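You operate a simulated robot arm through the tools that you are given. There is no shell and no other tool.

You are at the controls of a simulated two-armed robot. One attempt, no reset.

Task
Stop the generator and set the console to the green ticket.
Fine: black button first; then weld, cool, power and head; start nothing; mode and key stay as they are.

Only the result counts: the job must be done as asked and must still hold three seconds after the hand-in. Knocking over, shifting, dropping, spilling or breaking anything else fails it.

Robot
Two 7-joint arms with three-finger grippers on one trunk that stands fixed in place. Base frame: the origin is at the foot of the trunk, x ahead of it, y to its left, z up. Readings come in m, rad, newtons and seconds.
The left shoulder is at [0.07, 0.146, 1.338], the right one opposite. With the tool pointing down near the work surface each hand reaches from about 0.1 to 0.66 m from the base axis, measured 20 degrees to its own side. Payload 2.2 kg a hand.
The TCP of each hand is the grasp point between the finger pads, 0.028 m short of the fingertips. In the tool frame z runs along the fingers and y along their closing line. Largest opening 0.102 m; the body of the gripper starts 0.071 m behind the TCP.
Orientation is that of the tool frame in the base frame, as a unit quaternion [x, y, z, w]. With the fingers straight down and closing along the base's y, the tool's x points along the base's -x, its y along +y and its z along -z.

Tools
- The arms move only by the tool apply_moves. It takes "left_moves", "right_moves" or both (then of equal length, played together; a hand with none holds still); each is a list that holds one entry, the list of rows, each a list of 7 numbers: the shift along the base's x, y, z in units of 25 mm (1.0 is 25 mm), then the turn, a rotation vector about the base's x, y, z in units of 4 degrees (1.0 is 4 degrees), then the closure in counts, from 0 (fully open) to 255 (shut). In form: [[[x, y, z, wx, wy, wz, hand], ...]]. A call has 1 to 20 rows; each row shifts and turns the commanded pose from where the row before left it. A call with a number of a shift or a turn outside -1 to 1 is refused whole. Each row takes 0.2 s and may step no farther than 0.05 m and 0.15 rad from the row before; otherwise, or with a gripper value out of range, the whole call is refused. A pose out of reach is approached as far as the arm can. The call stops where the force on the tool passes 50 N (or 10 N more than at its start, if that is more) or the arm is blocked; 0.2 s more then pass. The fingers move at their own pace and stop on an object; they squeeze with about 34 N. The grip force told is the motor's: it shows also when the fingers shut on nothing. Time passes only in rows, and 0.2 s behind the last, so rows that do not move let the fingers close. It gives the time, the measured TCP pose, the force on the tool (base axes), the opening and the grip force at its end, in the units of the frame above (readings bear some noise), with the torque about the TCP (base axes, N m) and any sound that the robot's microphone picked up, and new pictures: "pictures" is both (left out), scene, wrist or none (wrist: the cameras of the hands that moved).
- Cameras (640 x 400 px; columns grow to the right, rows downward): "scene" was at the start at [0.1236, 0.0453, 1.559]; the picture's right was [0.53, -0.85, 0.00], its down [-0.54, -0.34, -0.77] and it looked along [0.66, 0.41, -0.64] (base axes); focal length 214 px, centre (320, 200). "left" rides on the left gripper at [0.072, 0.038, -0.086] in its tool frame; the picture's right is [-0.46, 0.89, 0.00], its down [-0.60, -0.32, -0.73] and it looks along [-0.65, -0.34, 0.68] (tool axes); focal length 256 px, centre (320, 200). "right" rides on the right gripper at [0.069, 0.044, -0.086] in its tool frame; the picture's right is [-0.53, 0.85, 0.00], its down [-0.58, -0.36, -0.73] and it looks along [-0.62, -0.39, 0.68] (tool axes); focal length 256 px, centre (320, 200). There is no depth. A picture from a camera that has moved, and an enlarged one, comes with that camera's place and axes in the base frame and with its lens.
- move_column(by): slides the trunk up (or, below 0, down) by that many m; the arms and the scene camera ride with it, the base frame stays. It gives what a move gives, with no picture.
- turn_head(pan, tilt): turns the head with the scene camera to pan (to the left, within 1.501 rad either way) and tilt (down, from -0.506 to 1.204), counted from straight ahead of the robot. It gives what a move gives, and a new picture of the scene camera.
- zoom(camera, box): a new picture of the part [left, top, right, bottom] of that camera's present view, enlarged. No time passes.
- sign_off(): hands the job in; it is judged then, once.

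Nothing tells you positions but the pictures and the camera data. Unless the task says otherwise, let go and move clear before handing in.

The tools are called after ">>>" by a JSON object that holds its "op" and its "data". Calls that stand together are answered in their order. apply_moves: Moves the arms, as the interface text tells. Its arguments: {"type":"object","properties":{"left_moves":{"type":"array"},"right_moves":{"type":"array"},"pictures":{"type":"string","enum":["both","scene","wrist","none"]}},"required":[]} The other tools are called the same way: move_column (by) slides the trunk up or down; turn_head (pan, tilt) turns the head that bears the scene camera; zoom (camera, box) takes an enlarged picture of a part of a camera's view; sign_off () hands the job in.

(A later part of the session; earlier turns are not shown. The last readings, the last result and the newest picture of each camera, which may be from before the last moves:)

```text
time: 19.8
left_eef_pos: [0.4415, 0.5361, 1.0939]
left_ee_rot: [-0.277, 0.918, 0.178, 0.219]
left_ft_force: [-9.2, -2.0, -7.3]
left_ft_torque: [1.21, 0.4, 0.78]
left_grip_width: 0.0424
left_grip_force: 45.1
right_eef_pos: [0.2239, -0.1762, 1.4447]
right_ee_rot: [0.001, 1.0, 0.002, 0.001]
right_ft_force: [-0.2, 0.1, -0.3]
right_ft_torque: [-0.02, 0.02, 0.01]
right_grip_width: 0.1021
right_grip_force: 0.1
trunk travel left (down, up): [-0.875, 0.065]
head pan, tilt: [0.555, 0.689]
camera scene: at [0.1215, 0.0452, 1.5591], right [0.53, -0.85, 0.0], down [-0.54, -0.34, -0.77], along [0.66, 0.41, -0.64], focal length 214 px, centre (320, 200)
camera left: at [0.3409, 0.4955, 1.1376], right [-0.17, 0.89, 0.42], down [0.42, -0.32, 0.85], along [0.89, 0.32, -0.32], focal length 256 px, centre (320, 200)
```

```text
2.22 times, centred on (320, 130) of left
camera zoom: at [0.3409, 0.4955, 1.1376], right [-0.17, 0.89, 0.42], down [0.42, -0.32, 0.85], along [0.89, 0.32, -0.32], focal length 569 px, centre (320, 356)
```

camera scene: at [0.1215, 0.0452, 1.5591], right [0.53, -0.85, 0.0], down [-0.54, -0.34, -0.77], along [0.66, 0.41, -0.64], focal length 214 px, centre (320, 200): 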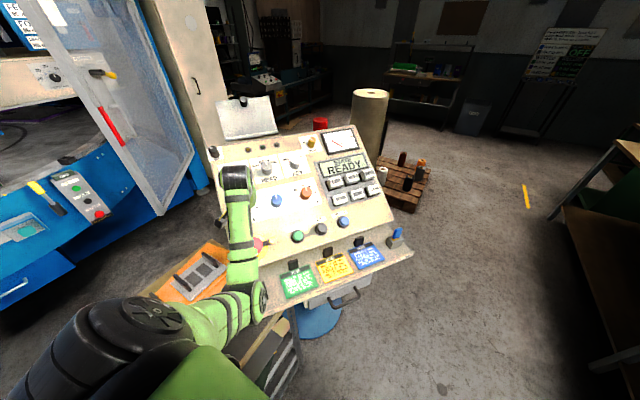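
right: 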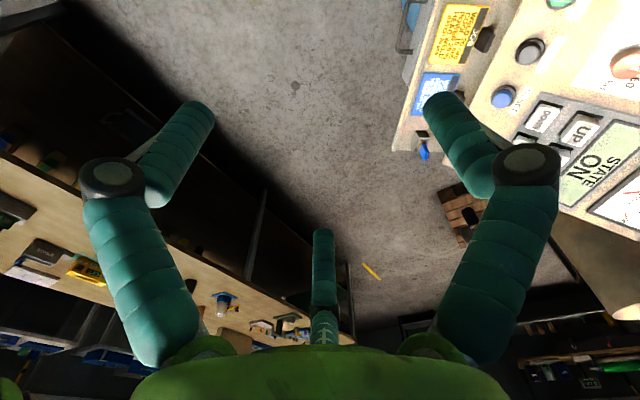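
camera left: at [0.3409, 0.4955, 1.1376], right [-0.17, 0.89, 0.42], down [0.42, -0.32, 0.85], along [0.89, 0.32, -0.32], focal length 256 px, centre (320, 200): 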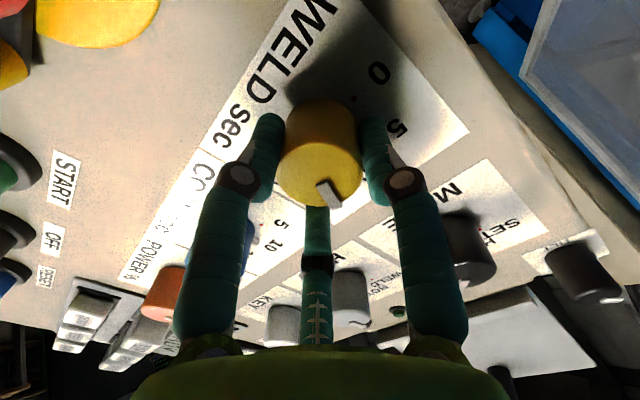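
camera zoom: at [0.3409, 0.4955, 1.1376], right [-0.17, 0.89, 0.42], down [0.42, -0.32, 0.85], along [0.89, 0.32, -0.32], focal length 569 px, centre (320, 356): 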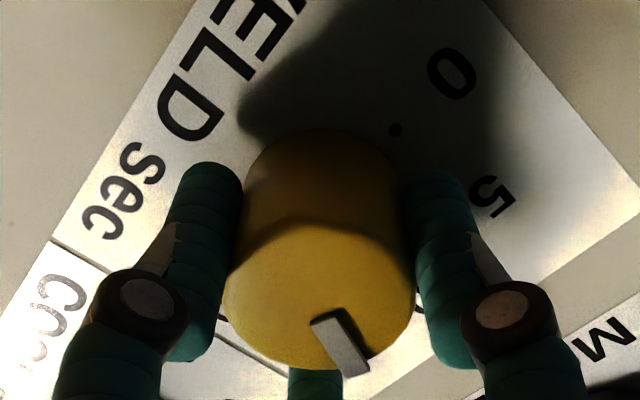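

The knob turned with the hand without slipping (about 22.5°). I'll continue the other 22.5° to 15.

>>> {"op": "apply_moves", "data": {"left_moves": [[[0, 0, 0, 0.342, 0.512, -0.942, 255], [0, 0, 0, 0.342, 0.512, -0.942, 255], [0, 0, 0, 0.342, 0.512, -0.942, 255], [0, 0, 0, 0.342, 0.512, -0.942, 255], [0, 0, 0, 0.342, 0.512, -0.942, 255]]]}}

>>> {"op": "zoom", "data": {"camera": "left", "box": [190, 40, 450, 220]}}

```text
time: 21.0
left_eef_pos: [0.4429, 0.5341, 1.093]
left_ee_rot: [-0.092, 0.955, 0.217, 0.178]
left_ft_force: [-11.8, -12.0, -18.5]
left_ft_torque: [1.55, -0.4, 0.56]
left_grip_width: 0.0424
left_grip_force: 45.1
right_eef_pos: [0.2241, -0.1757, 1.4447]
right_ee_rot: [0.0, 1.0, 0.002, 0.001]
right_ft_force: [-0.4, -0.6, 0.1]
right_ft_torque: [0.04, -0.04, 0.02]
right_grip_width: 0.1019
right_grip_force: 0.0
trunk travel left (down, up): [-0.875, 0.065]
head pan, tilt: [0.555, 0.689]
camera scene: at [0.1223, 0.0443, 1.559], right [0.53, -0.85, 0.0], down [-0.54, -0.34, -0.77], along [0.66, 0.41, -0.64], focal length 214 px, centre (320, 200)
camera left: at [0.3414, 0.5223, 1.1525], right [0.2, 0.83, 0.52], down [0.42, -0.55, 0.72], along [0.89, 0.07, -0.46], focal length 256 px, centre (320, 200)
```

scene: 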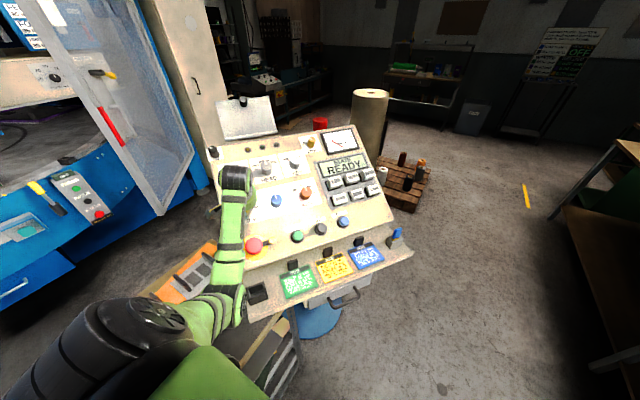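
left: 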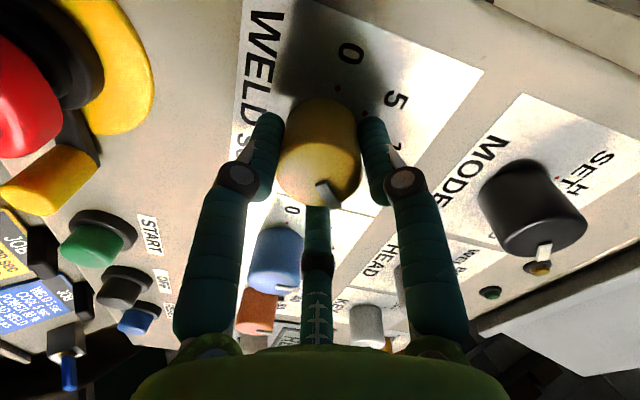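

```text
2.22 times, centred on (320, 130) of left
camera zoom: at [0.3414, 0.5223, 1.1525], right [0.2, 0.83, 0.52], down [0.42, -0.55, 0.72], along [0.89, 0.07, -0.46], focal length 569 px, centre (320, 356)
```

zoom: 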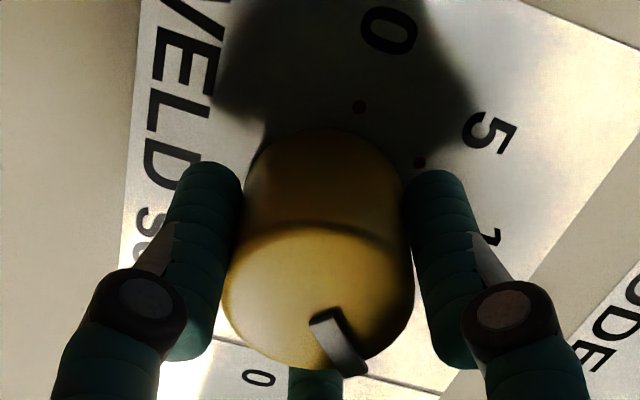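

The hand has turned 45°, and the pointer has moved with it. I'll open the fingers, back off along the normal and check the dial reading.

>>> {"op": "apply_moves", "data": {"left_moves": [[[0, 0, 0, 0, 0, 0, 160], [0, 0, 0, 0, 0, 0, 0], [0, 0, 0, 0, 0, 0, 0], [-0.12, -0.18, 0.335, 0, 0, 0, 0], [-0.12, -0.18, 0.335, 0, 0, 0, 0], [-0.24, -0.366, 0.67, 0, 0, 0, 0], [-0.24, -0.366, 0.67, 0, 0, 0, 0], [-0.24, -0.366, 0.67, 0, 0, 0, 0]]]}}

>>> {"op": "zoom", "data": {"camera": "left", "box": [220, 0, 420, 160]}}

>>> {"op": "zoom", "data": {"camera": "scene", "box": [200, 120, 400, 260]}}

```text
time: 22.8
left_eef_pos: [0.4189, 0.4993, 1.1619]
left_ee_rot: [-0.092, 0.955, 0.219, 0.18]
left_ft_force: [-0.4, -0.5, -0.4]
left_ft_torque: [0.03, 0.0, 0.0]
left_grip_width: 0.1018
left_grip_force: 0.0
right_eef_pos: [0.2254, -0.176, 1.4443]
right_ee_rot: [-0.001, 1.0, 0.002, 0.0]
right_ft_force: [0.2, -0.4, 1.3]
right_ft_torque: [-0.01, 0.0, 0.04]
right_grip_width: 0.1021
right_grip_force: 0.0
trunk travel left (down, up): [-0.875, 0.065]
head pan, tilt: [0.555, 0.689]
camera scene: at [0.1236, 0.044, 1.559], right [0.53, -0.85, 0.0], down [-0.54, -0.34, -0.77], along [0.66, 0.41, -0.64], focal length 214 px, centre (320, 200)
camera left: at [0.3174, 0.4857, 1.2214], right [0.2, 0.83, 0.52], down [0.41, -0.55, 0.72], along [0.89, 0.07, -0.45], focal length 256 px, centre (320, 200)
```

scene: 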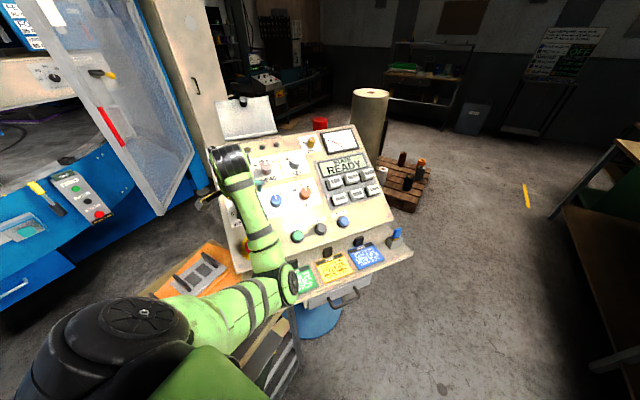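
left: 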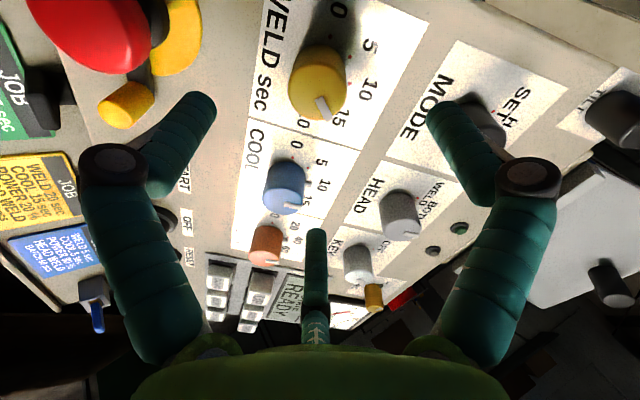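

```text
2.50 times, centred on (320, 80) of left
camera zoom: at [0.3174, 0.4857, 1.2214], right [0.2, 0.83, 0.52], down [0.41, -0.55, 0.72], along [0.89, 0.07, -0.45], focal length 640 px, centre (320, 500)
```

zoom: 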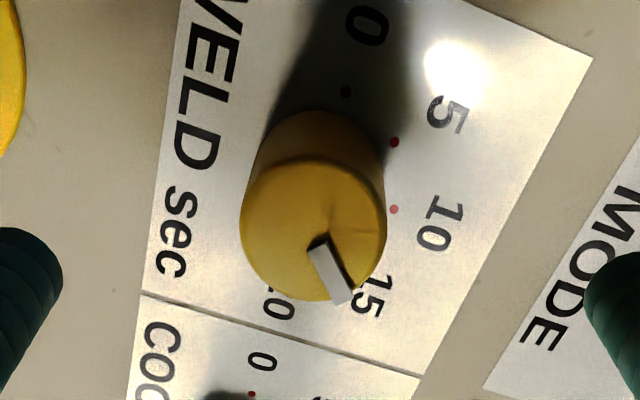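

```text
2.86 times, centred on (300, 190) of scene
camera zoom: at [0.1236, 0.044, 1.559], right [0.53, -0.85, 0.0], down [-0.54, -0.34, -0.77], along [0.66, 0.41, -0.64], focal length 613 px, centre (377, 229)
```

zoom: 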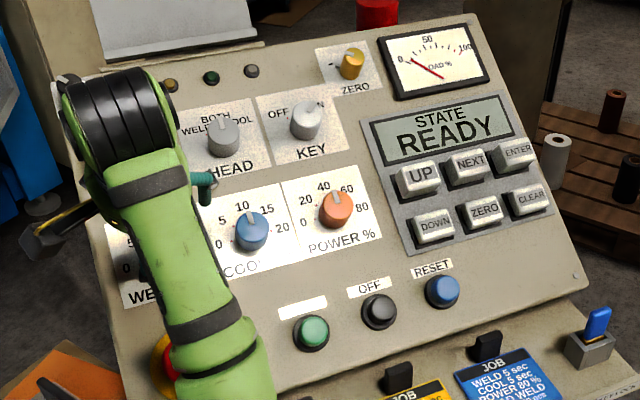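

WELD's pointer now measures 45° clockwise from the top, which is the 15 mark. Next is COOL; I'll zoom in to locate its knob.

>>> {"op": "zoom", "data": {"camera": "left", "box": [220, 120, 340, 280]}}

>>> {"op": "zoom", "data": {"camera": "scene", "box": [250, 175, 330, 225]}}

```text
2.50 times, centred on (280, 200) of left
camera zoom: at [0.3174, 0.4857, 1.2214], right [0.2, 0.83, 0.52], down [0.41, -0.55, 0.72], along [0.89, 0.07, -0.45], focal length 640 px, centre (420, 200)
```

zoom: 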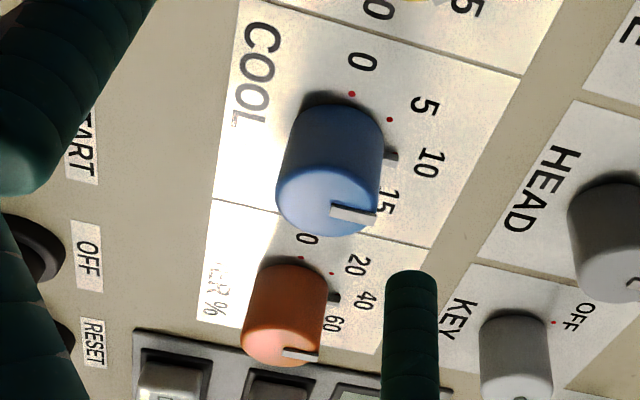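

```text
8.00 times, centred on (290, 200) of scene
camera zoom: at [0.1236, 0.044, 1.559], right [0.53, -0.85, 0.0], down [-0.54, -0.34, -0.77], along [0.66, 0.41, -0.64], focal length 1716 px, centre (560, 200)
```

zoom: 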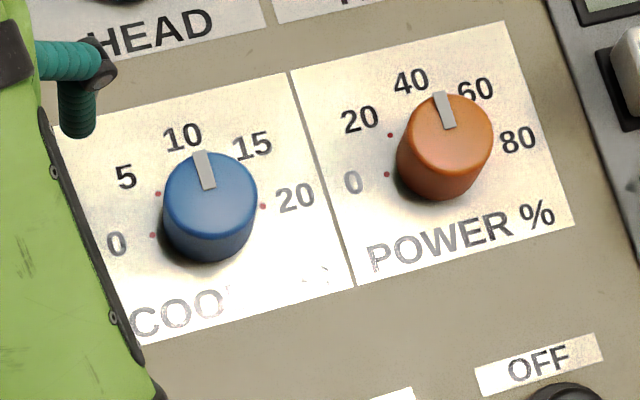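

The COOL knob top is near [0.531, 0.476, 1.09]. I'll go to a stand-off over it while turning the hand back 45° counter-clockwise.

>>> {"op": "apply_moves", "data": {"left_moves": [[[0.376, -0.2, -0.092, -0.342, -0.512, 0.942, 0], [0.376, -0.2, -0.092, -0.342, -0.512, 0.942, 0], [0.376, -0.2, -0.092, -0.342, -0.512, 0.942, 0], [0.376, -0.2, -0.092, -0.342, -0.512, 0.942, 0], [0.376, -0.2, -0.092, -0.342, -0.512, 0.942, 0], [0.376, -0.2, -0.092, -0.342, -0.512, 0.942, 0], [0.376, -0.2, -0.092, -0.342, -0.512, 0.942, 0], [0.376, -0.2, -0.092, -0.342, -0.512, 0.942, 0], [0.376, -0.2, -0.092, -0.342, -0.512, 0.942, 0], [0.376, -0.2, -0.092, -0.342, -0.512, 0.942, 0]]]}}

>>> {"op": "zoom", "data": {"camera": "left", "box": [220, 40, 420, 200]}}

>>> {"op": "zoom", "data": {"camera": "scene", "box": [200, 130, 360, 290]}}

```text
time: 25.0
left_eef_pos: [0.5145, 0.4496, 1.1387]
left_ee_rot: [-0.451, 0.845, 0.133, 0.252]
left_ft_force: [-0.6, 0.3, -0.3]
left_ft_torque: [0.03, 0.01, 0.0]
left_grip_width: 0.102
left_grip_force: 0.1
right_eef_pos: [0.2256, -0.1754, 1.444]
right_ee_rot: [0.0, 1.0, 0.002, 0.0]
right_ft_force: [0.5, 0.3, 0.1]
right_ft_torque: [0.01, 0.0, -0.01]
right_grip_width: 0.1019
right_grip_force: 0.0
trunk travel left (down, up): [-0.875, 0.065]
head pan, tilt: [0.555, 0.689]
camera scene: at [0.124, 0.0449, 1.559], right [0.53, -0.85, 0.0], down [-0.54, -0.34, -0.77], along [0.66, 0.41, -0.64], focal length 214 px, centre (320, 200)
camera left: at [0.423, 0.3801, 1.1714], right [-0.52, 0.82, 0.25], down [0.32, -0.09, 0.94], along [0.79, 0.57, -0.22], focal length 256 px, centre (320, 200)
```

scene: 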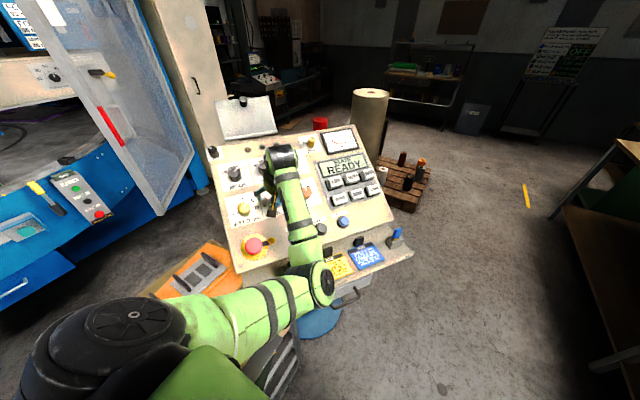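
left: 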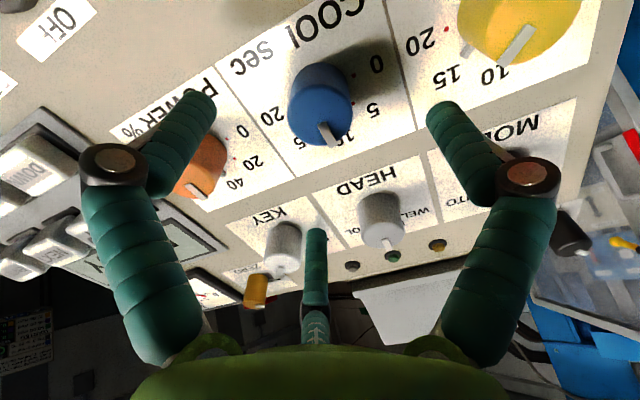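

```text
2.50 times, centred on (320, 120) of left
camera zoom: at [0.423, 0.3801, 1.1714], right [-0.52, 0.82, 0.25], down [0.32, -0.09, 0.94], along [0.79, 0.57, -0.22], focal length 640 px, centre (320, 400)
```

zoom: 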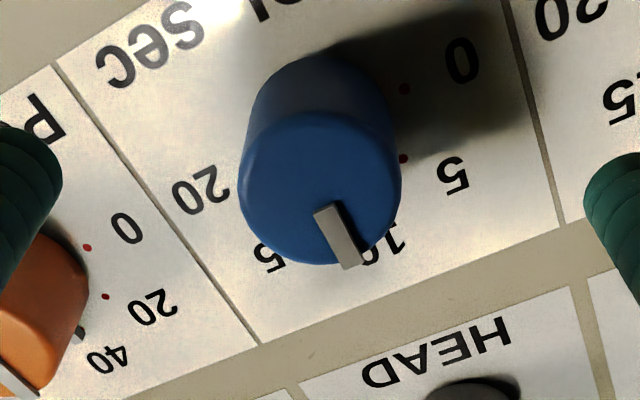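

```text
2.50 times, centred on (280, 210) of scene
camera zoom: at [0.124, 0.0449, 1.559], right [0.53, -0.85, 0.0], down [-0.54, -0.34, -0.77], along [0.66, 0.41, -0.64], focal length 536 px, centre (420, 175)
```

zoom: 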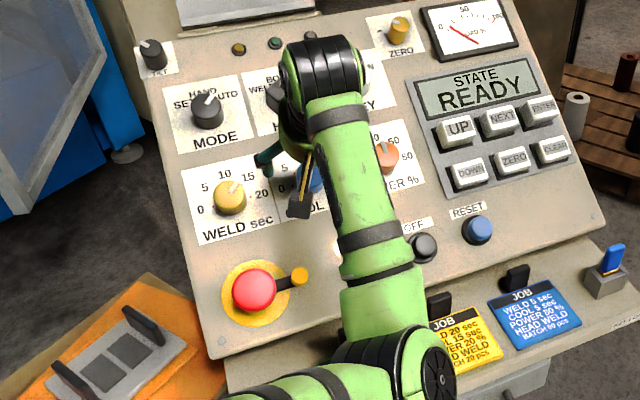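

The hand is within 3 mm of COOL's axis (knob top ≈ [0.530, 0.473, 1.091]). I'll descend 45 mm and close on the knob.

>>> {"op": "apply_moves", "data": {"left_moves": [[[0.098, 0.15, -0.313, 0, 0, 0, 0], [0.098, 0.15, -0.313, 0, 0, 0, 0], [0.098, 0.15, -0.313, 0, 0, 0, 0], [0.098, 0.15, -0.313, 0, 0, 0, 0], [0.098, 0.15, -0.313, 0, 0, 0, 0], [0, 0, 0, 0, 0, 0, 0], [0, 0, 0, 0, 0, 0, 120], [0, 0, 0, 0, 0, 0, 200], [0, 0, 0, 0, 0, 0, 255], [0, 0, 0, 0, 0, 0, 255]]]}}

>>> {"op": "zoom", "data": {"camera": "left", "box": [190, 40, 450, 220]}}

```text
time: 27.2
left_eef_pos: [0.5267, 0.4689, 1.0992]
left_ee_rot: [-0.451, 0.846, 0.132, 0.253]
left_ft_force: [-1.4, -1.8, 0.5]
left_ft_torque: [0.24, 0.26, 0.28]
left_grip_width: 0.0398
left_grip_force: 45.2
right_eef_pos: [0.2235, -0.1764, 1.4447]
right_ee_rot: [0.0, 1.0, 0.002, 0.002]
right_ft_force: [0.7, 0.0, -0.1]
right_ft_torque: [0.02, -0.02, -0.02]
right_grip_width: 0.1018
right_grip_force: 0.2
trunk travel left (down, up): [-0.875, 0.065]
head pan, tilt: [0.555, 0.689]
camera scene: at [0.1232, 0.0447, 1.5591], right [0.53, -0.85, 0.0], down [-0.54, -0.34, -0.77], along [0.66, 0.41, -0.64], focal length 214 px, centre (320, 200)
camera left: at [0.4359, 0.4004, 1.1327], right [-0.52, 0.82, 0.25], down [0.32, -0.09, 0.94], along [0.79, 0.57, -0.22], focal length 256 px, centre (320, 200)
```

scene: 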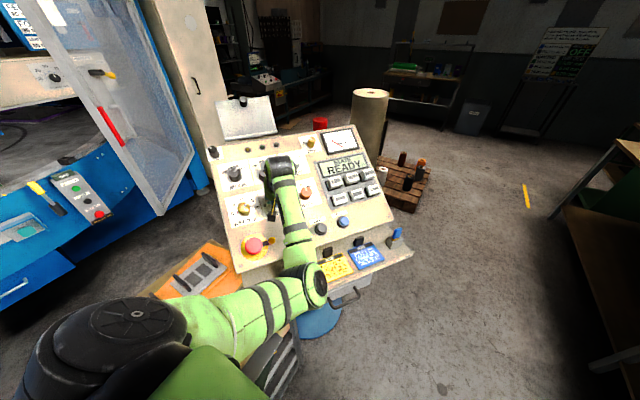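
left: 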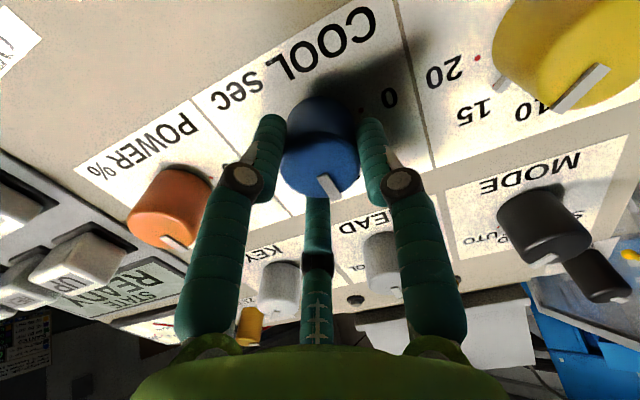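

```text
2.22 times, centred on (320, 130) of left
camera zoom: at [0.4359, 0.4004, 1.1327], right [-0.52, 0.82, 0.25], down [0.32, -0.09, 0.94], along [0.79, 0.57, -0.22], focal length 569 px, centre (320, 356)
```

zoom: 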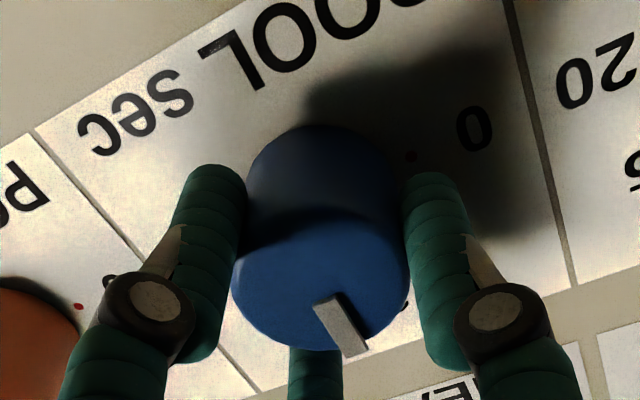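

COOL is gripped (40 mm). I'll turn it 45° clockwise first.

>>> {"op": "apply_moves", "data": {"left_moves": [[[0, 0, 0, 0.342, 0.512, -0.942, 255], [0, 0, 0, 0.342, 0.512, -0.942, 255], [0, 0, 0, 0.342, 0.512, -0.942, 255], [0, 0, 0, 0.342, 0.512, -0.942, 255], [0, 0, 0, 0.342, 0.512, -0.942, 255], [0, 0, 0, 0.342, 0.512, -0.942, 255], [0, 0, 0, 0.342, 0.512, -0.942, 255], [0, 0, 0, 0.342, 0.512, -0.942, 255], [0, 0, 0, 0.342, 0.512, -0.942, 255], [0, 0, 0, 0.342, 0.512, -0.942, 255]]]}}

>>> {"op": "zoom", "data": {"camera": "left", "box": [190, 40, 450, 220]}}

```text
time: 29.4
left_eef_pos: [0.526, 0.4689, 1.1]
left_ee_rot: [-0.092, 0.954, 0.22, 0.181]
left_ft_force: [1.7, 0.9, 4.8]
left_ft_torque: [1.14, 0.51, 0.73]
left_grip_width: 0.04
left_grip_force: 44.8
right_eef_pos: [0.2253, -0.1761, 1.4439]
right_ee_rot: [0.0, 1.0, 0.002, 0.001]
right_ft_force: [-0.2, -0.2, -0.3]
right_ft_torque: [0.0, -0.04, -0.02]
right_grip_width: 0.1019
right_grip_force: 0.2
trunk travel left (down, up): [-0.875, 0.065]
head pan, tilt: [0.555, 0.689]
camera scene: at [0.1234, 0.0448, 1.5591], right [0.53, -0.85, 0.0], down [-0.54, -0.34, -0.77], along [0.66, 0.41, -0.64], focal length 214 px, centre (320, 200)
camera left: at [0.4247, 0.4555, 1.159], right [0.2, 0.83, 0.52], down [0.41, -0.55, 0.72], along [0.89, 0.07, -0.45], focal length 256 px, centre (320, 200)
```

scene: 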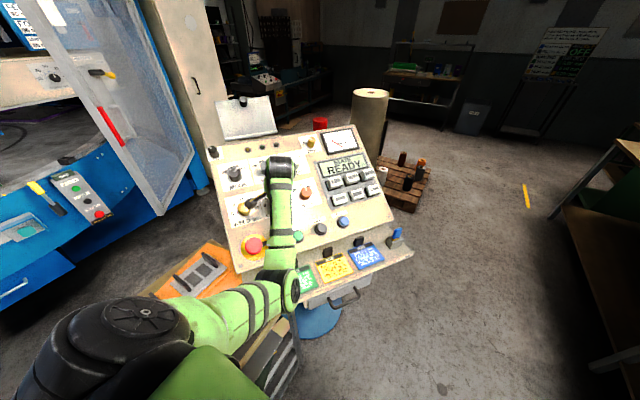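
left: 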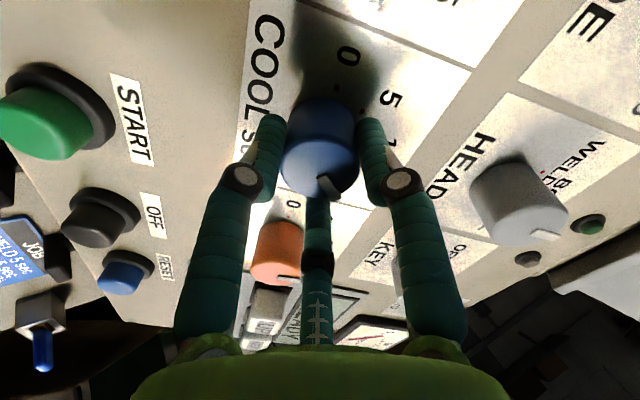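

```text
2.22 times, centred on (320, 130) of left
camera zoom: at [0.4247, 0.4555, 1.159], right [0.2, 0.83, 0.52], down [0.41, -0.55, 0.72], along [0.89, 0.07, -0.45], focal length 569 px, centre (320, 356)
```

zoom: 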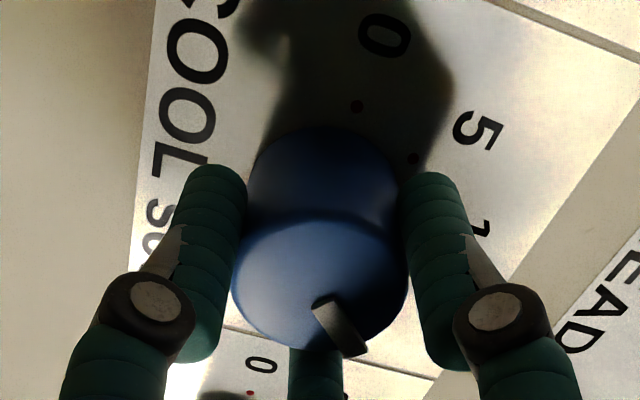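

The turn tracked well with low force. I'll try the remaining 45° in the same grip.

>>> {"op": "apply_moves", "data": {"left_moves": [[[0, 0, 0, 0.342, 0.512, -0.942, 255], [0, 0, 0, 0.342, 0.512, -0.942, 255], [0, 0, 0, 0.342, 0.512, -0.942, 255], [0, 0, 0, 0.342, 0.512, -0.942, 255], [0, 0, 0, 0.342, 0.512, -0.942, 255]]]}}

>>> {"op": "zoom", "data": {"camera": "left", "box": [190, 40, 450, 220]}}

```text
time: 30.6
left_eef_pos: [0.5257, 0.4703, 1.101]
left_ee_rot: [0.096, 0.954, 0.251, 0.134]
left_ft_force: [2.2, 1.4, 3.5]
left_ft_torque: [1.03, 0.15, 0.5]
left_grip_width: 0.04
left_grip_force: 45.4
right_eef_pos: [0.2254, -0.1759, 1.4444]
right_ee_rot: [0.0, 1.0, 0.002, 0.001]
right_ft_force: [0.9, 1.0, -0.1]
right_ft_torque: [0.04, 0.04, -0.02]
right_grip_width: 0.1022
right_grip_force: 0.1
trunk travel left (down, up): [-0.875, 0.065]
head pan, tilt: [0.555, 0.689]
camera scene: at [0.1235, 0.0448, 1.5591], right [0.53, -0.85, 0.0], down [-0.54, -0.34, -0.77], along [0.66, 0.41, -0.64], focal length 214 px, centre (320, 200)
camera left: at [0.4366, 0.4795, 1.1765], right [0.54, 0.64, 0.54], down [0.31, -0.75, 0.58], along [0.78, -0.14, -0.61], focal length 256 px, centre (320, 200)
```

scene: 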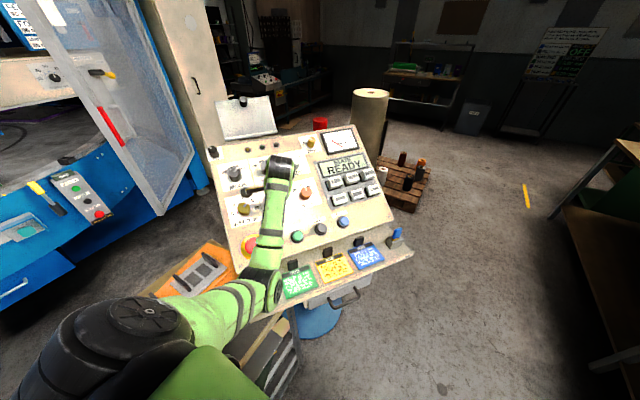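
left: 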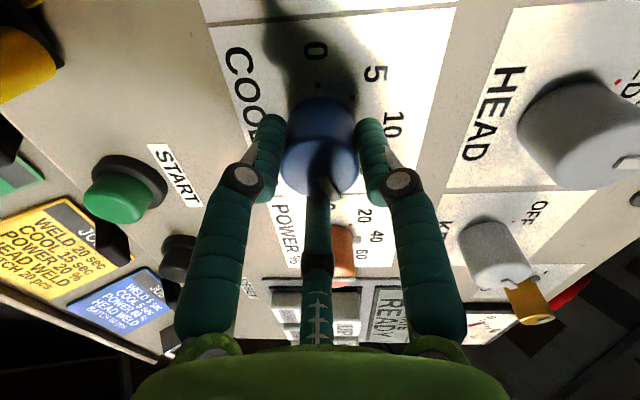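

```text
2.22 times, centred on (320, 130) of left
camera zoom: at [0.4366, 0.4795, 1.1765], right [0.54, 0.64, 0.54], down [0.31, -0.75, 0.58], along [0.78, -0.14, -0.61], focal length 569 px, centre (320, 356)
```

zoom: 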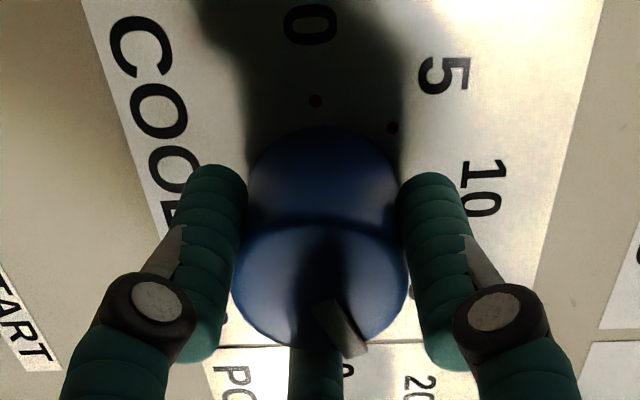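

Still tracking without slip at 67°. I'll finish the last 22.5° to the 20 mark.

>>> {"op": "apply_moves", "data": {"left_moves": [[[0, 0, 0, 0.342, 0.512, -0.942, 255], [0, 0, 0, 0.342, 0.512, -0.942, 255], [0, 0, 0, 0.342, 0.512, -0.942, 255], [0, 0, 0, 0.342, 0.512, -0.942, 255], [0, 0, 0, 0.342, 0.512, -0.942, 255]]]}}

>>> {"op": "zoom", "data": {"camera": "left", "box": [190, 40, 450, 220]}}

```text
time: 31.8
left_eef_pos: [0.5261, 0.4684, 1.0988]
left_ee_rot: [0.28, 0.917, 0.273, 0.083]
left_ft_force: [3.9, 1.9, 7.1]
left_ft_torque: [0.97, -0.21, 0.26]
left_grip_width: 0.0397
left_grip_force: 45.7
right_eef_pos: [0.2259, -0.1761, 1.4448]
right_ee_rot: [0.0, 1.0, 0.001, 0.001]
right_ft_force: [-0.3, 0.4, -0.7]
right_ft_torque: [-0.03, 0.0, -0.01]
right_grip_width: 0.1021
right_grip_force: 0.2
trunk travel left (down, up): [-0.875, 0.065]
head pan, tilt: [0.555, 0.689]
camera scene: at [0.1236, 0.0444, 1.5591], right [0.53, -0.85, 0.0], down [-0.54, -0.34, -0.77], along [0.66, 0.41, -0.64], focal length 214 px, centre (320, 200)
camera left: at [0.4584, 0.4955, 1.1931], right [0.8, 0.36, 0.48], down [0.13, -0.89, 0.44], along [0.58, -0.29, -0.76], focal length 256 px, centre (320, 200)
```

scene: 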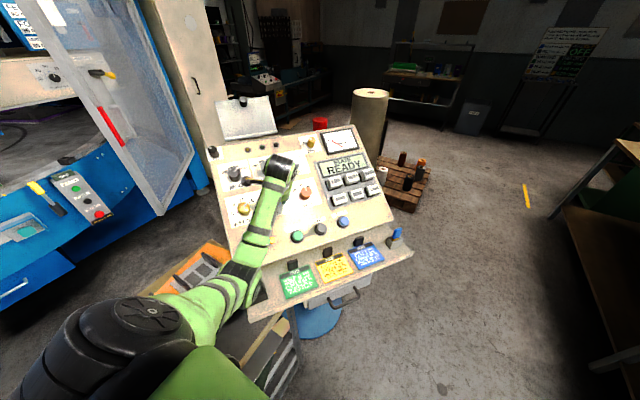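
left: 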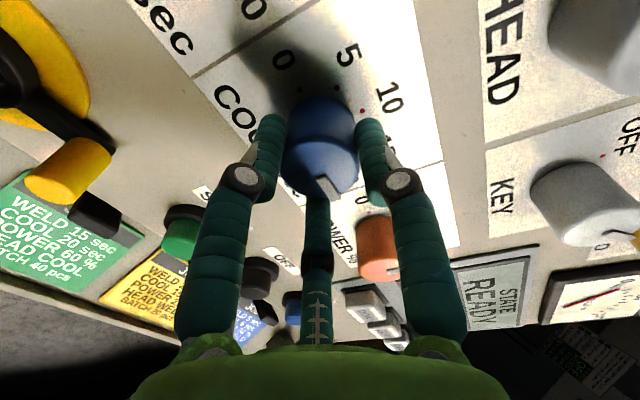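

```text
2.22 times, centred on (320, 130) of left
camera zoom: at [0.4584, 0.4955, 1.1931], right [0.8, 0.36, 0.48], down [0.13, -0.89, 0.44], along [0.58, -0.29, -0.76], focal length 569 px, centre (320, 356)
```

zoom: 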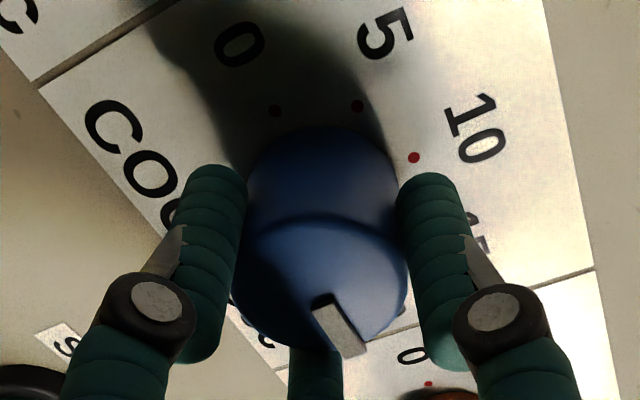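

The hand has turned 90°. I'll release COOL, back off along the normal and check the pointer.

>>> {"op": "apply_moves", "data": {"left_moves": [[[0, 0, 0, 0, 0, 0, 160], [0, 0, 0, 0, 0, 0, 0], [0, 0, 0, 0, 0, 0, 0], [-0.12, -0.18, 0.335, 0, 0, 0, 0], [-0.12, -0.18, 0.335, 0, 0, 0, 0], [-0.24, -0.366, 0.67, 0, 0, 0, 0], [-0.24, -0.366, 0.67, 0, 0, 0, 0], [-0.24, -0.366, 0.67, 0, 0, 0, 0]]]}}

>>> {"op": "zoom", "data": {"camera": "left", "box": [220, 0, 420, 160]}}

>>> {"op": "zoom", "data": {"camera": "left", "box": [260, 140, 400, 280]}}

>>> {"op": "zoom", "data": {"camera": "scene", "box": [210, 130, 350, 230]}}

```text
time: 33.6
left_eef_pos: [0.5011, 0.4297, 1.1672]
left_ee_rot: [0.279, 0.917, 0.272, 0.08]
left_ft_force: [-0.3, -0.2, 0.4]
left_ft_torque: [0.03, -0.05, 0.01]
left_grip_width: 0.1022
left_grip_force: 0.0
right_eef_pos: [0.2252, -0.1775, 1.4441]
right_ee_rot: [-0.001, 1.0, 0.002, 0.001]
right_ft_force: [-0.5, -0.6, -1.4]
right_ft_torque: [0.01, -0.03, -0.01]
right_grip_width: 0.102
right_grip_force: 0.1
trunk travel left (down, up): [-0.875, 0.065]
head pan, tilt: [0.555, 0.689]
camera scene: at [0.1236, 0.0437, 1.559], right [0.53, -0.85, 0.0], down [-0.54, -0.33, -0.77], along [0.66, 0.41, -0.64], focal length 214 px, centre (320, 200)
camera left: at [0.434, 0.4567, 1.2603], right [0.8, 0.36, 0.48], down [0.13, -0.89, 0.44], along [0.58, -0.29, -0.76], focal length 256 px, centre (320, 200)
```

scene: 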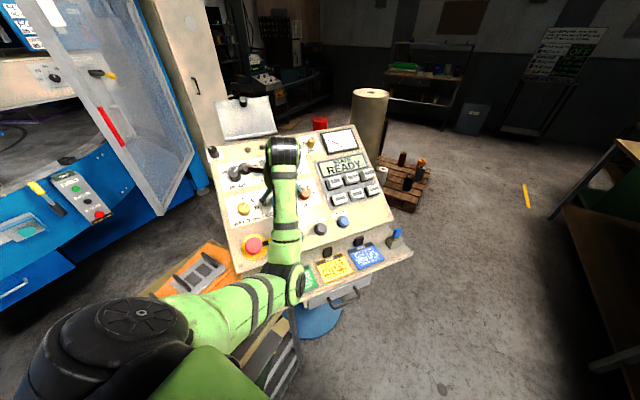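
left: 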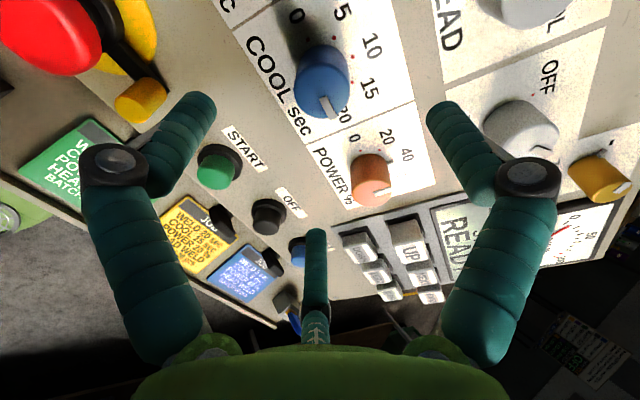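

```text
2.50 times, centred on (320, 80) of left
camera zoom: at [0.434, 0.4567, 1.2603], right [0.8, 0.36, 0.48], down [0.13, -0.89, 0.44], along [0.58, -0.29, -0.76], focal length 640 px, centre (320, 500)
```

zoom: 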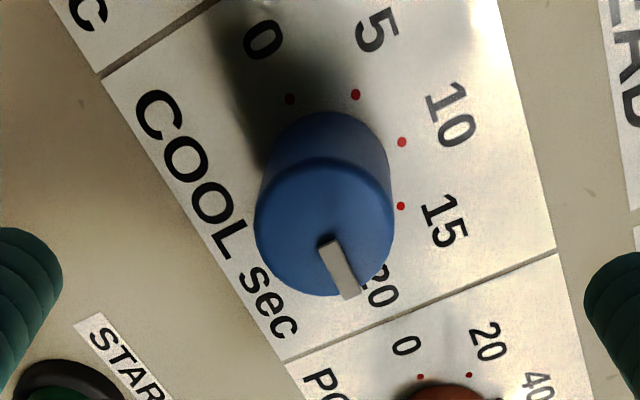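

```text
2.86 times, centred on (330, 210) of left
camera zoom: at [0.434, 0.4567, 1.2603], right [0.8, 0.36, 0.48], down [0.13, -0.89, 0.44], along [0.58, -0.29, -0.76], focal length 731 px, centre (291, 171)
```

zoom: 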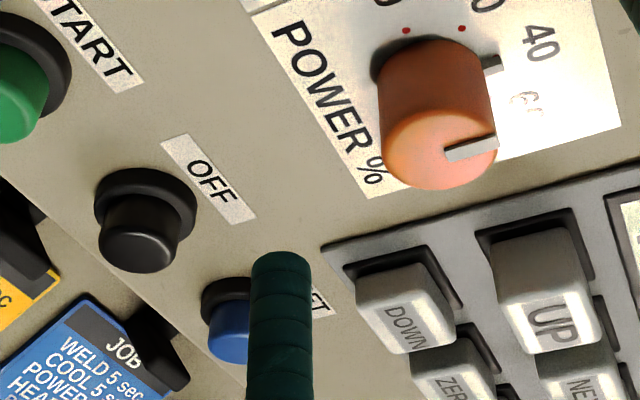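

```text
4.00 times, centred on (280, 180) of scene
camera zoom: at [0.1236, 0.0437, 1.559], right [0.53, -0.85, 0.0], down [-0.54, -0.33, -0.77], along [0.66, 0.41, -0.64], focal length 858 px, centre (480, 280)
```

zoom: 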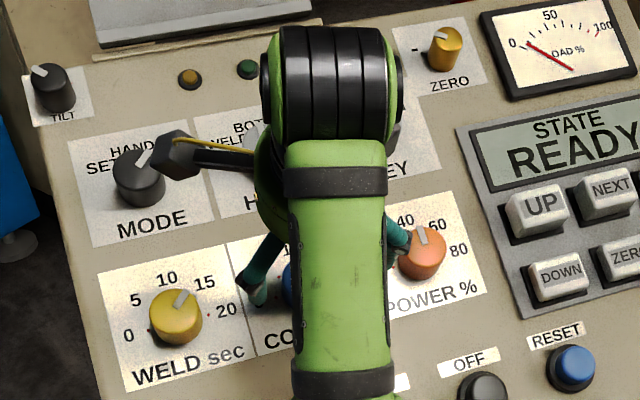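

COOL now points to 20 and WELD to 15. POWER's knob top is near [0.617, 0.410, 1.093]; I'll go to a stand-off over it while turning the hand back 90°.

>>> {"op": "apply_moves", "data": {"left_moves": [[[0.196, -0.094, -0.048, -0.342, -0.512, 0.942, 0], [0.196, -0.094, -0.048, -0.342, -0.512, 0.942, 0], [0.196, -0.094, -0.048, -0.342, -0.512, 0.942, 0], [0.196, -0.094, -0.048, -0.342, -0.512, 0.942, 0], [0.196, -0.094, -0.048, -0.342, -0.512, 0.942, 0], [0.196, -0.094, -0.048, -0.342, -0.512, 0.942, 0], [0.196, -0.094, -0.048, -0.342, -0.512, 0.942, 0], [0.196, -0.094, -0.048, -0.342, -0.512, 0.942, 0], [0.196, -0.094, -0.048, -0.342, -0.512, 0.942, 0], [0.196, -0.094, -0.048, -0.342, -0.512, 0.942, 0], [0.196, -0.094, -0.048, -0.342, -0.512, 0.942, 0], [0.196, -0.094, -0.048, -0.342, -0.512, 0.942, 0], [0.196, -0.094, -0.048, -0.342, -0.512, 0.942, 0], [0.196, -0.094, -0.048, -0.342, -0.512, 0.942, 0], [0.196, -0.094, -0.048, -0.342, -0.512, 0.942, 0], [0.196, -0.094, -0.048, -0.342, -0.512, 0.942, 0], [0.196, -0.094, -0.048, -0.342, -0.512, 0.942, 0], [0.196, -0.094, -0.048, -0.342, -0.512, 0.942, 0], [0.196, -0.094, -0.048, -0.342, -0.512, 0.942, 0], [0.196, -0.094, -0.048, -0.342, -0.512, 0.942, 0]]]}}

>>> {"op": "zoom", "data": {"camera": "left", "box": [220, 40, 420, 200]}}

>>> {"op": "zoom", "data": {"camera": "scene", "box": [200, 130, 400, 300]}}

```text
time: 37.8
left_eef_pos: [0.6009, 0.3853, 1.143]
left_ee_rot: [-0.452, 0.845, 0.133, 0.252]
left_ft_force: [0.2, -0.4, -0.2]
left_ft_torque: [0.01, -0.02, 0.05]
left_grip_width: 0.1019
left_grip_force: 0.0
right_eef_pos: [0.2258, -0.1749, 1.4442]
right_ee_rot: [0.0, 1.0, 0.002, 0.001]
right_ft_force: [0.0, 0.6, 0.3]
right_ft_torque: [-0.01, -0.01, -0.02]
right_grip_width: 0.102
right_grip_force: 0.1
trunk travel left (down, up): [-0.875, 0.065]
head pan, tilt: [0.555, 0.689]
camera scene: at [0.1238, 0.0452, 1.559], right [0.53, -0.85, 0.0], down [-0.54, -0.34, -0.77], along [0.66, 0.41, -0.64], focal length 214 px, centre (320, 200)
camera left: at [0.5097, 0.3158, 1.1751], right [-0.52, 0.82, 0.25], down [0.32, -0.09, 0.94], along [0.79, 0.57, -0.22], focal length 256 px, centre (320, 200)
```

scene: 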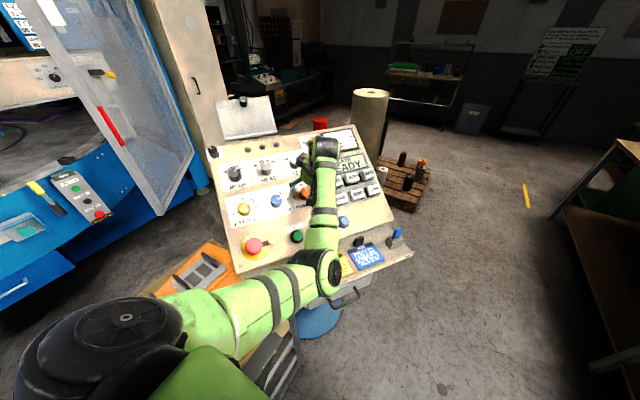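
left: 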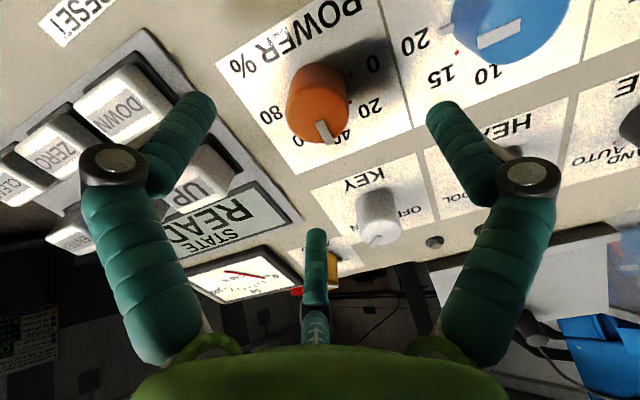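

```text
2.50 times, centred on (320, 120) of left
camera zoom: at [0.5097, 0.3158, 1.1751], right [-0.52, 0.82, 0.25], down [0.32, -0.09, 0.94], along [0.79, 0.57, -0.22], focal length 640 px, centre (320, 400)
```

zoom: 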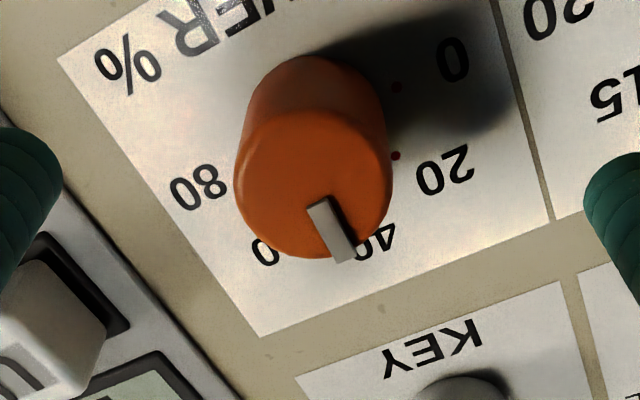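

```text
2.35 times, centred on (300, 215) of scene
camera zoom: at [0.1238, 0.0452, 1.559], right [0.53, -0.85, 0.0], down [-0.54, -0.34, -0.77], along [0.66, 0.41, -0.64], focal length 505 px, centre (367, 165)
```

zoom: 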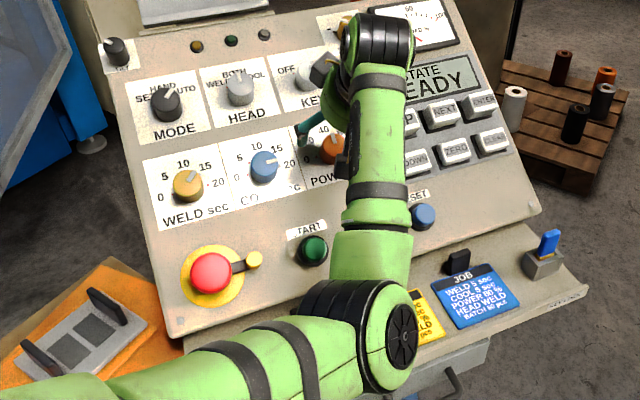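

POWER is centred to within 4 mm (top ≈ [0.619, 0.4095, 1.090]) and COOL/WELD still read 20/15. I'll descend and close on the POWER knob.

>>> {"op": "apply_moves", "data": {"left_moves": [[[0.121, 0.158, -0.358, 0, 0, 0, 0], [0.121, 0.158, -0.358, 0, 0, 0, 0], [0.121, 0.158, -0.358, 0, 0, 0, 0], [0.121, 0.158, -0.358, 0, 0, 0, 0], [0.121, 0.158, -0.358, 0, 0, 0, 0], [0, 0, 0, 0, 0, 0, 0], [0, 0, 0, 0, 0, 0, 120], [0, 0, 0, 0, 0, 0, 200], [0, 0, 0, 0, 0, 0, 255], [0, 0, 0, 0, 0, 0, 255]]]}}

>>> {"op": "zoom", "data": {"camera": "left", "box": [190, 40, 450, 220]}}

```text
time: 40.0
left_eef_pos: [0.617, 0.4059, 1.0996]
left_ee_rot: [-0.451, 0.845, 0.133, 0.254]
left_ft_force: [5.2, 5.5, 9.0]
left_ft_torque: [0.66, -0.27, 0.18]
left_grip_width: 0.0393
left_grip_force: 45.0
right_eef_pos: [0.2249, -0.1761, 1.4434]
right_ee_rot: [0.001, 1.0, 0.002, 0.001]
right_ft_force: [-0.3, 0.3, -0.2]
right_ft_torque: [0.0, 0.01, 0.0]
right_grip_width: 0.102
right_grip_force: 0.1
trunk travel left (down, up): [-0.875, 0.065]
head pan, tilt: [0.555, 0.689]
camera scene: at [0.1236, 0.0455, 1.5591], right [0.53, -0.85, 0.0], down [-0.54, -0.34, -0.77], along [0.66, 0.41, -0.64], focal length 214 px, centre (320, 200)
camera left: at [0.5251, 0.3367, 1.1319], right [-0.52, 0.82, 0.25], down [0.32, -0.09, 0.94], along [0.79, 0.57, -0.21], focal length 256 px, centre (320, 200)
```

scene: 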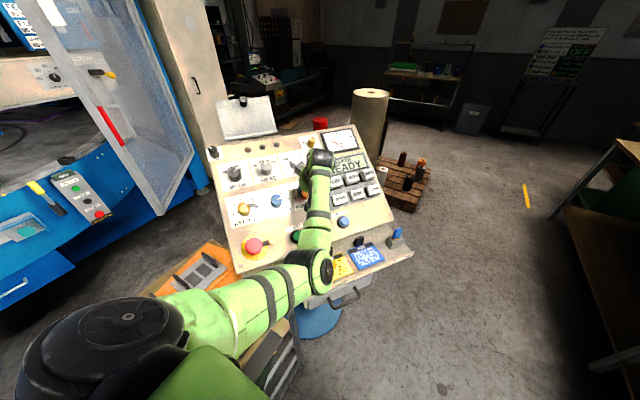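
left: 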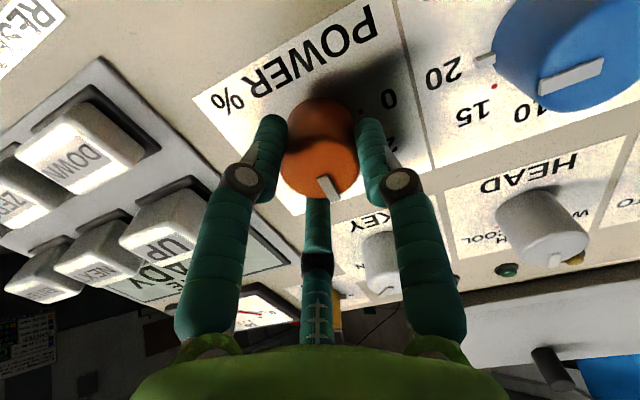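

```text
2.22 times, centred on (320, 130) of left
camera zoom: at [0.5251, 0.3367, 1.1319], right [-0.52, 0.82, 0.25], down [0.32, -0.09, 0.94], along [0.79, 0.57, -0.21], focal length 569 px, centre (320, 356)
```

zoom: 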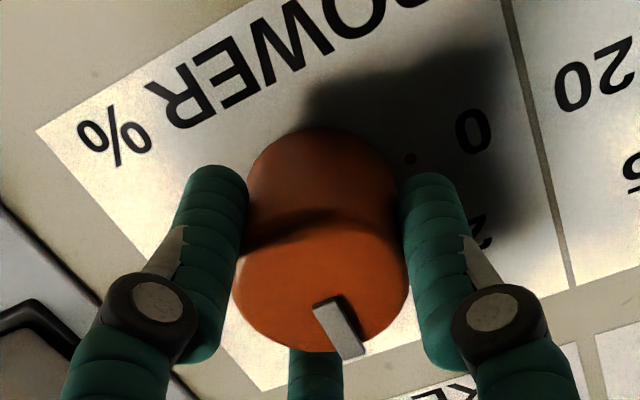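

POWER is gripped (39 mm). I'll turn it 45° clockwise to 60.

>>> {"op": "apply_moves", "data": {"left_moves": [[[0, 0, 0, 0.342, 0.512, -0.942, 255], [0, 0, 0, 0.342, 0.512, -0.942, 255], [0, 0, 0, 0.342, 0.512, -0.942, 255], [0, 0, 0, 0.342, 0.512, -0.942, 255], [0, 0, 0, 0.342, 0.512, -0.942, 255], [0, 0, 0, 0.342, 0.512, -0.942, 255], [0, 0, 0, 0.342, 0.512, -0.942, 255], [0, 0, 0, 0.342, 0.512, -0.942, 255], [0, 0, 0, 0.342, 0.512, -0.942, 255], [0, 0, 0, 0.342, 0.512, -0.942, 255]]]}}

>>> {"op": "zoom", "data": {"camera": "left", "box": [190, 40, 450, 220]}}

```text
time: 42.2
left_eef_pos: [0.6159, 0.4057, 1.0984]
left_ee_rot: [-0.093, 0.953, 0.222, 0.183]
left_ft_force: [8.9, 8.4, 15.1]
left_ft_torque: [1.44, -0.11, 0.56]
left_grip_width: 0.0392
left_grip_force: 45.4
right_eef_pos: [0.2259, -0.1744, 1.4442]
right_ee_rot: [0.0, 1.0, 0.0, 0.001]
right_ft_force: [-0.2, 0.2, 0.5]
right_ft_torque: [-0.02, 0.0, -0.04]
right_grip_width: 0.102
right_grip_force: 0.0
trunk travel left (down, up): [-0.875, 0.065]
head pan, tilt: [0.555, 0.689]
camera scene: at [0.1236, 0.046, 1.559], right [0.53, -0.85, 0.0], down [-0.54, -0.34, -0.77], along [0.66, 0.41, -0.64], focal length 214 px, centre (320, 200)
camera left: at [0.5141, 0.3923, 1.1582], right [0.2, 0.83, 0.52], down [0.41, -0.56, 0.72], along [0.89, 0.07, -0.45], focal length 256 px, centre (320, 200)
```

scene: 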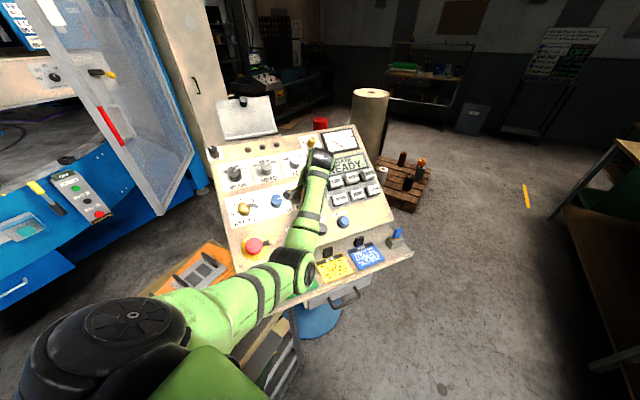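
left: 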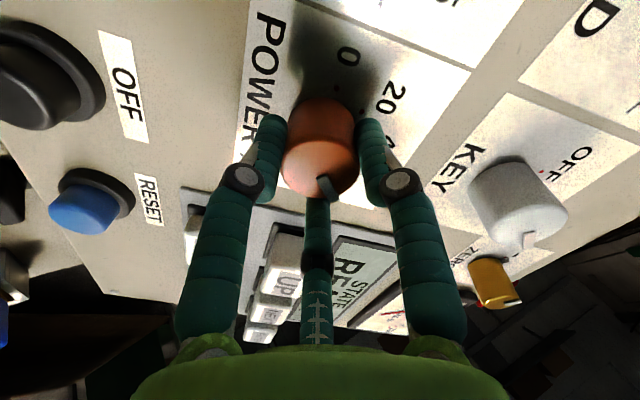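

```text
2.22 times, centred on (320, 130) of left
camera zoom: at [0.5141, 0.3923, 1.1582], right [0.2, 0.83, 0.52], down [0.41, -0.56, 0.72], along [0.89, 0.07, -0.45], focal length 569 px, centre (320, 356)
```

zoom: 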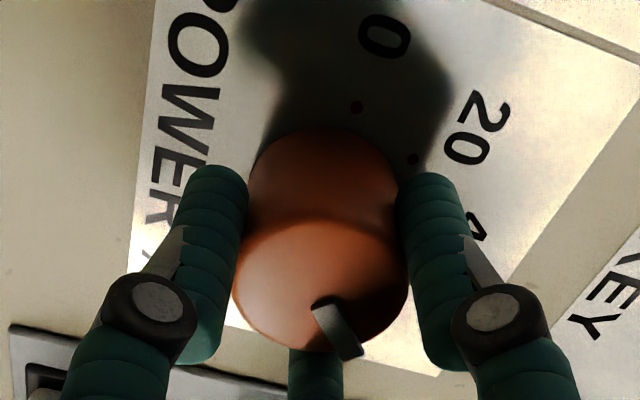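

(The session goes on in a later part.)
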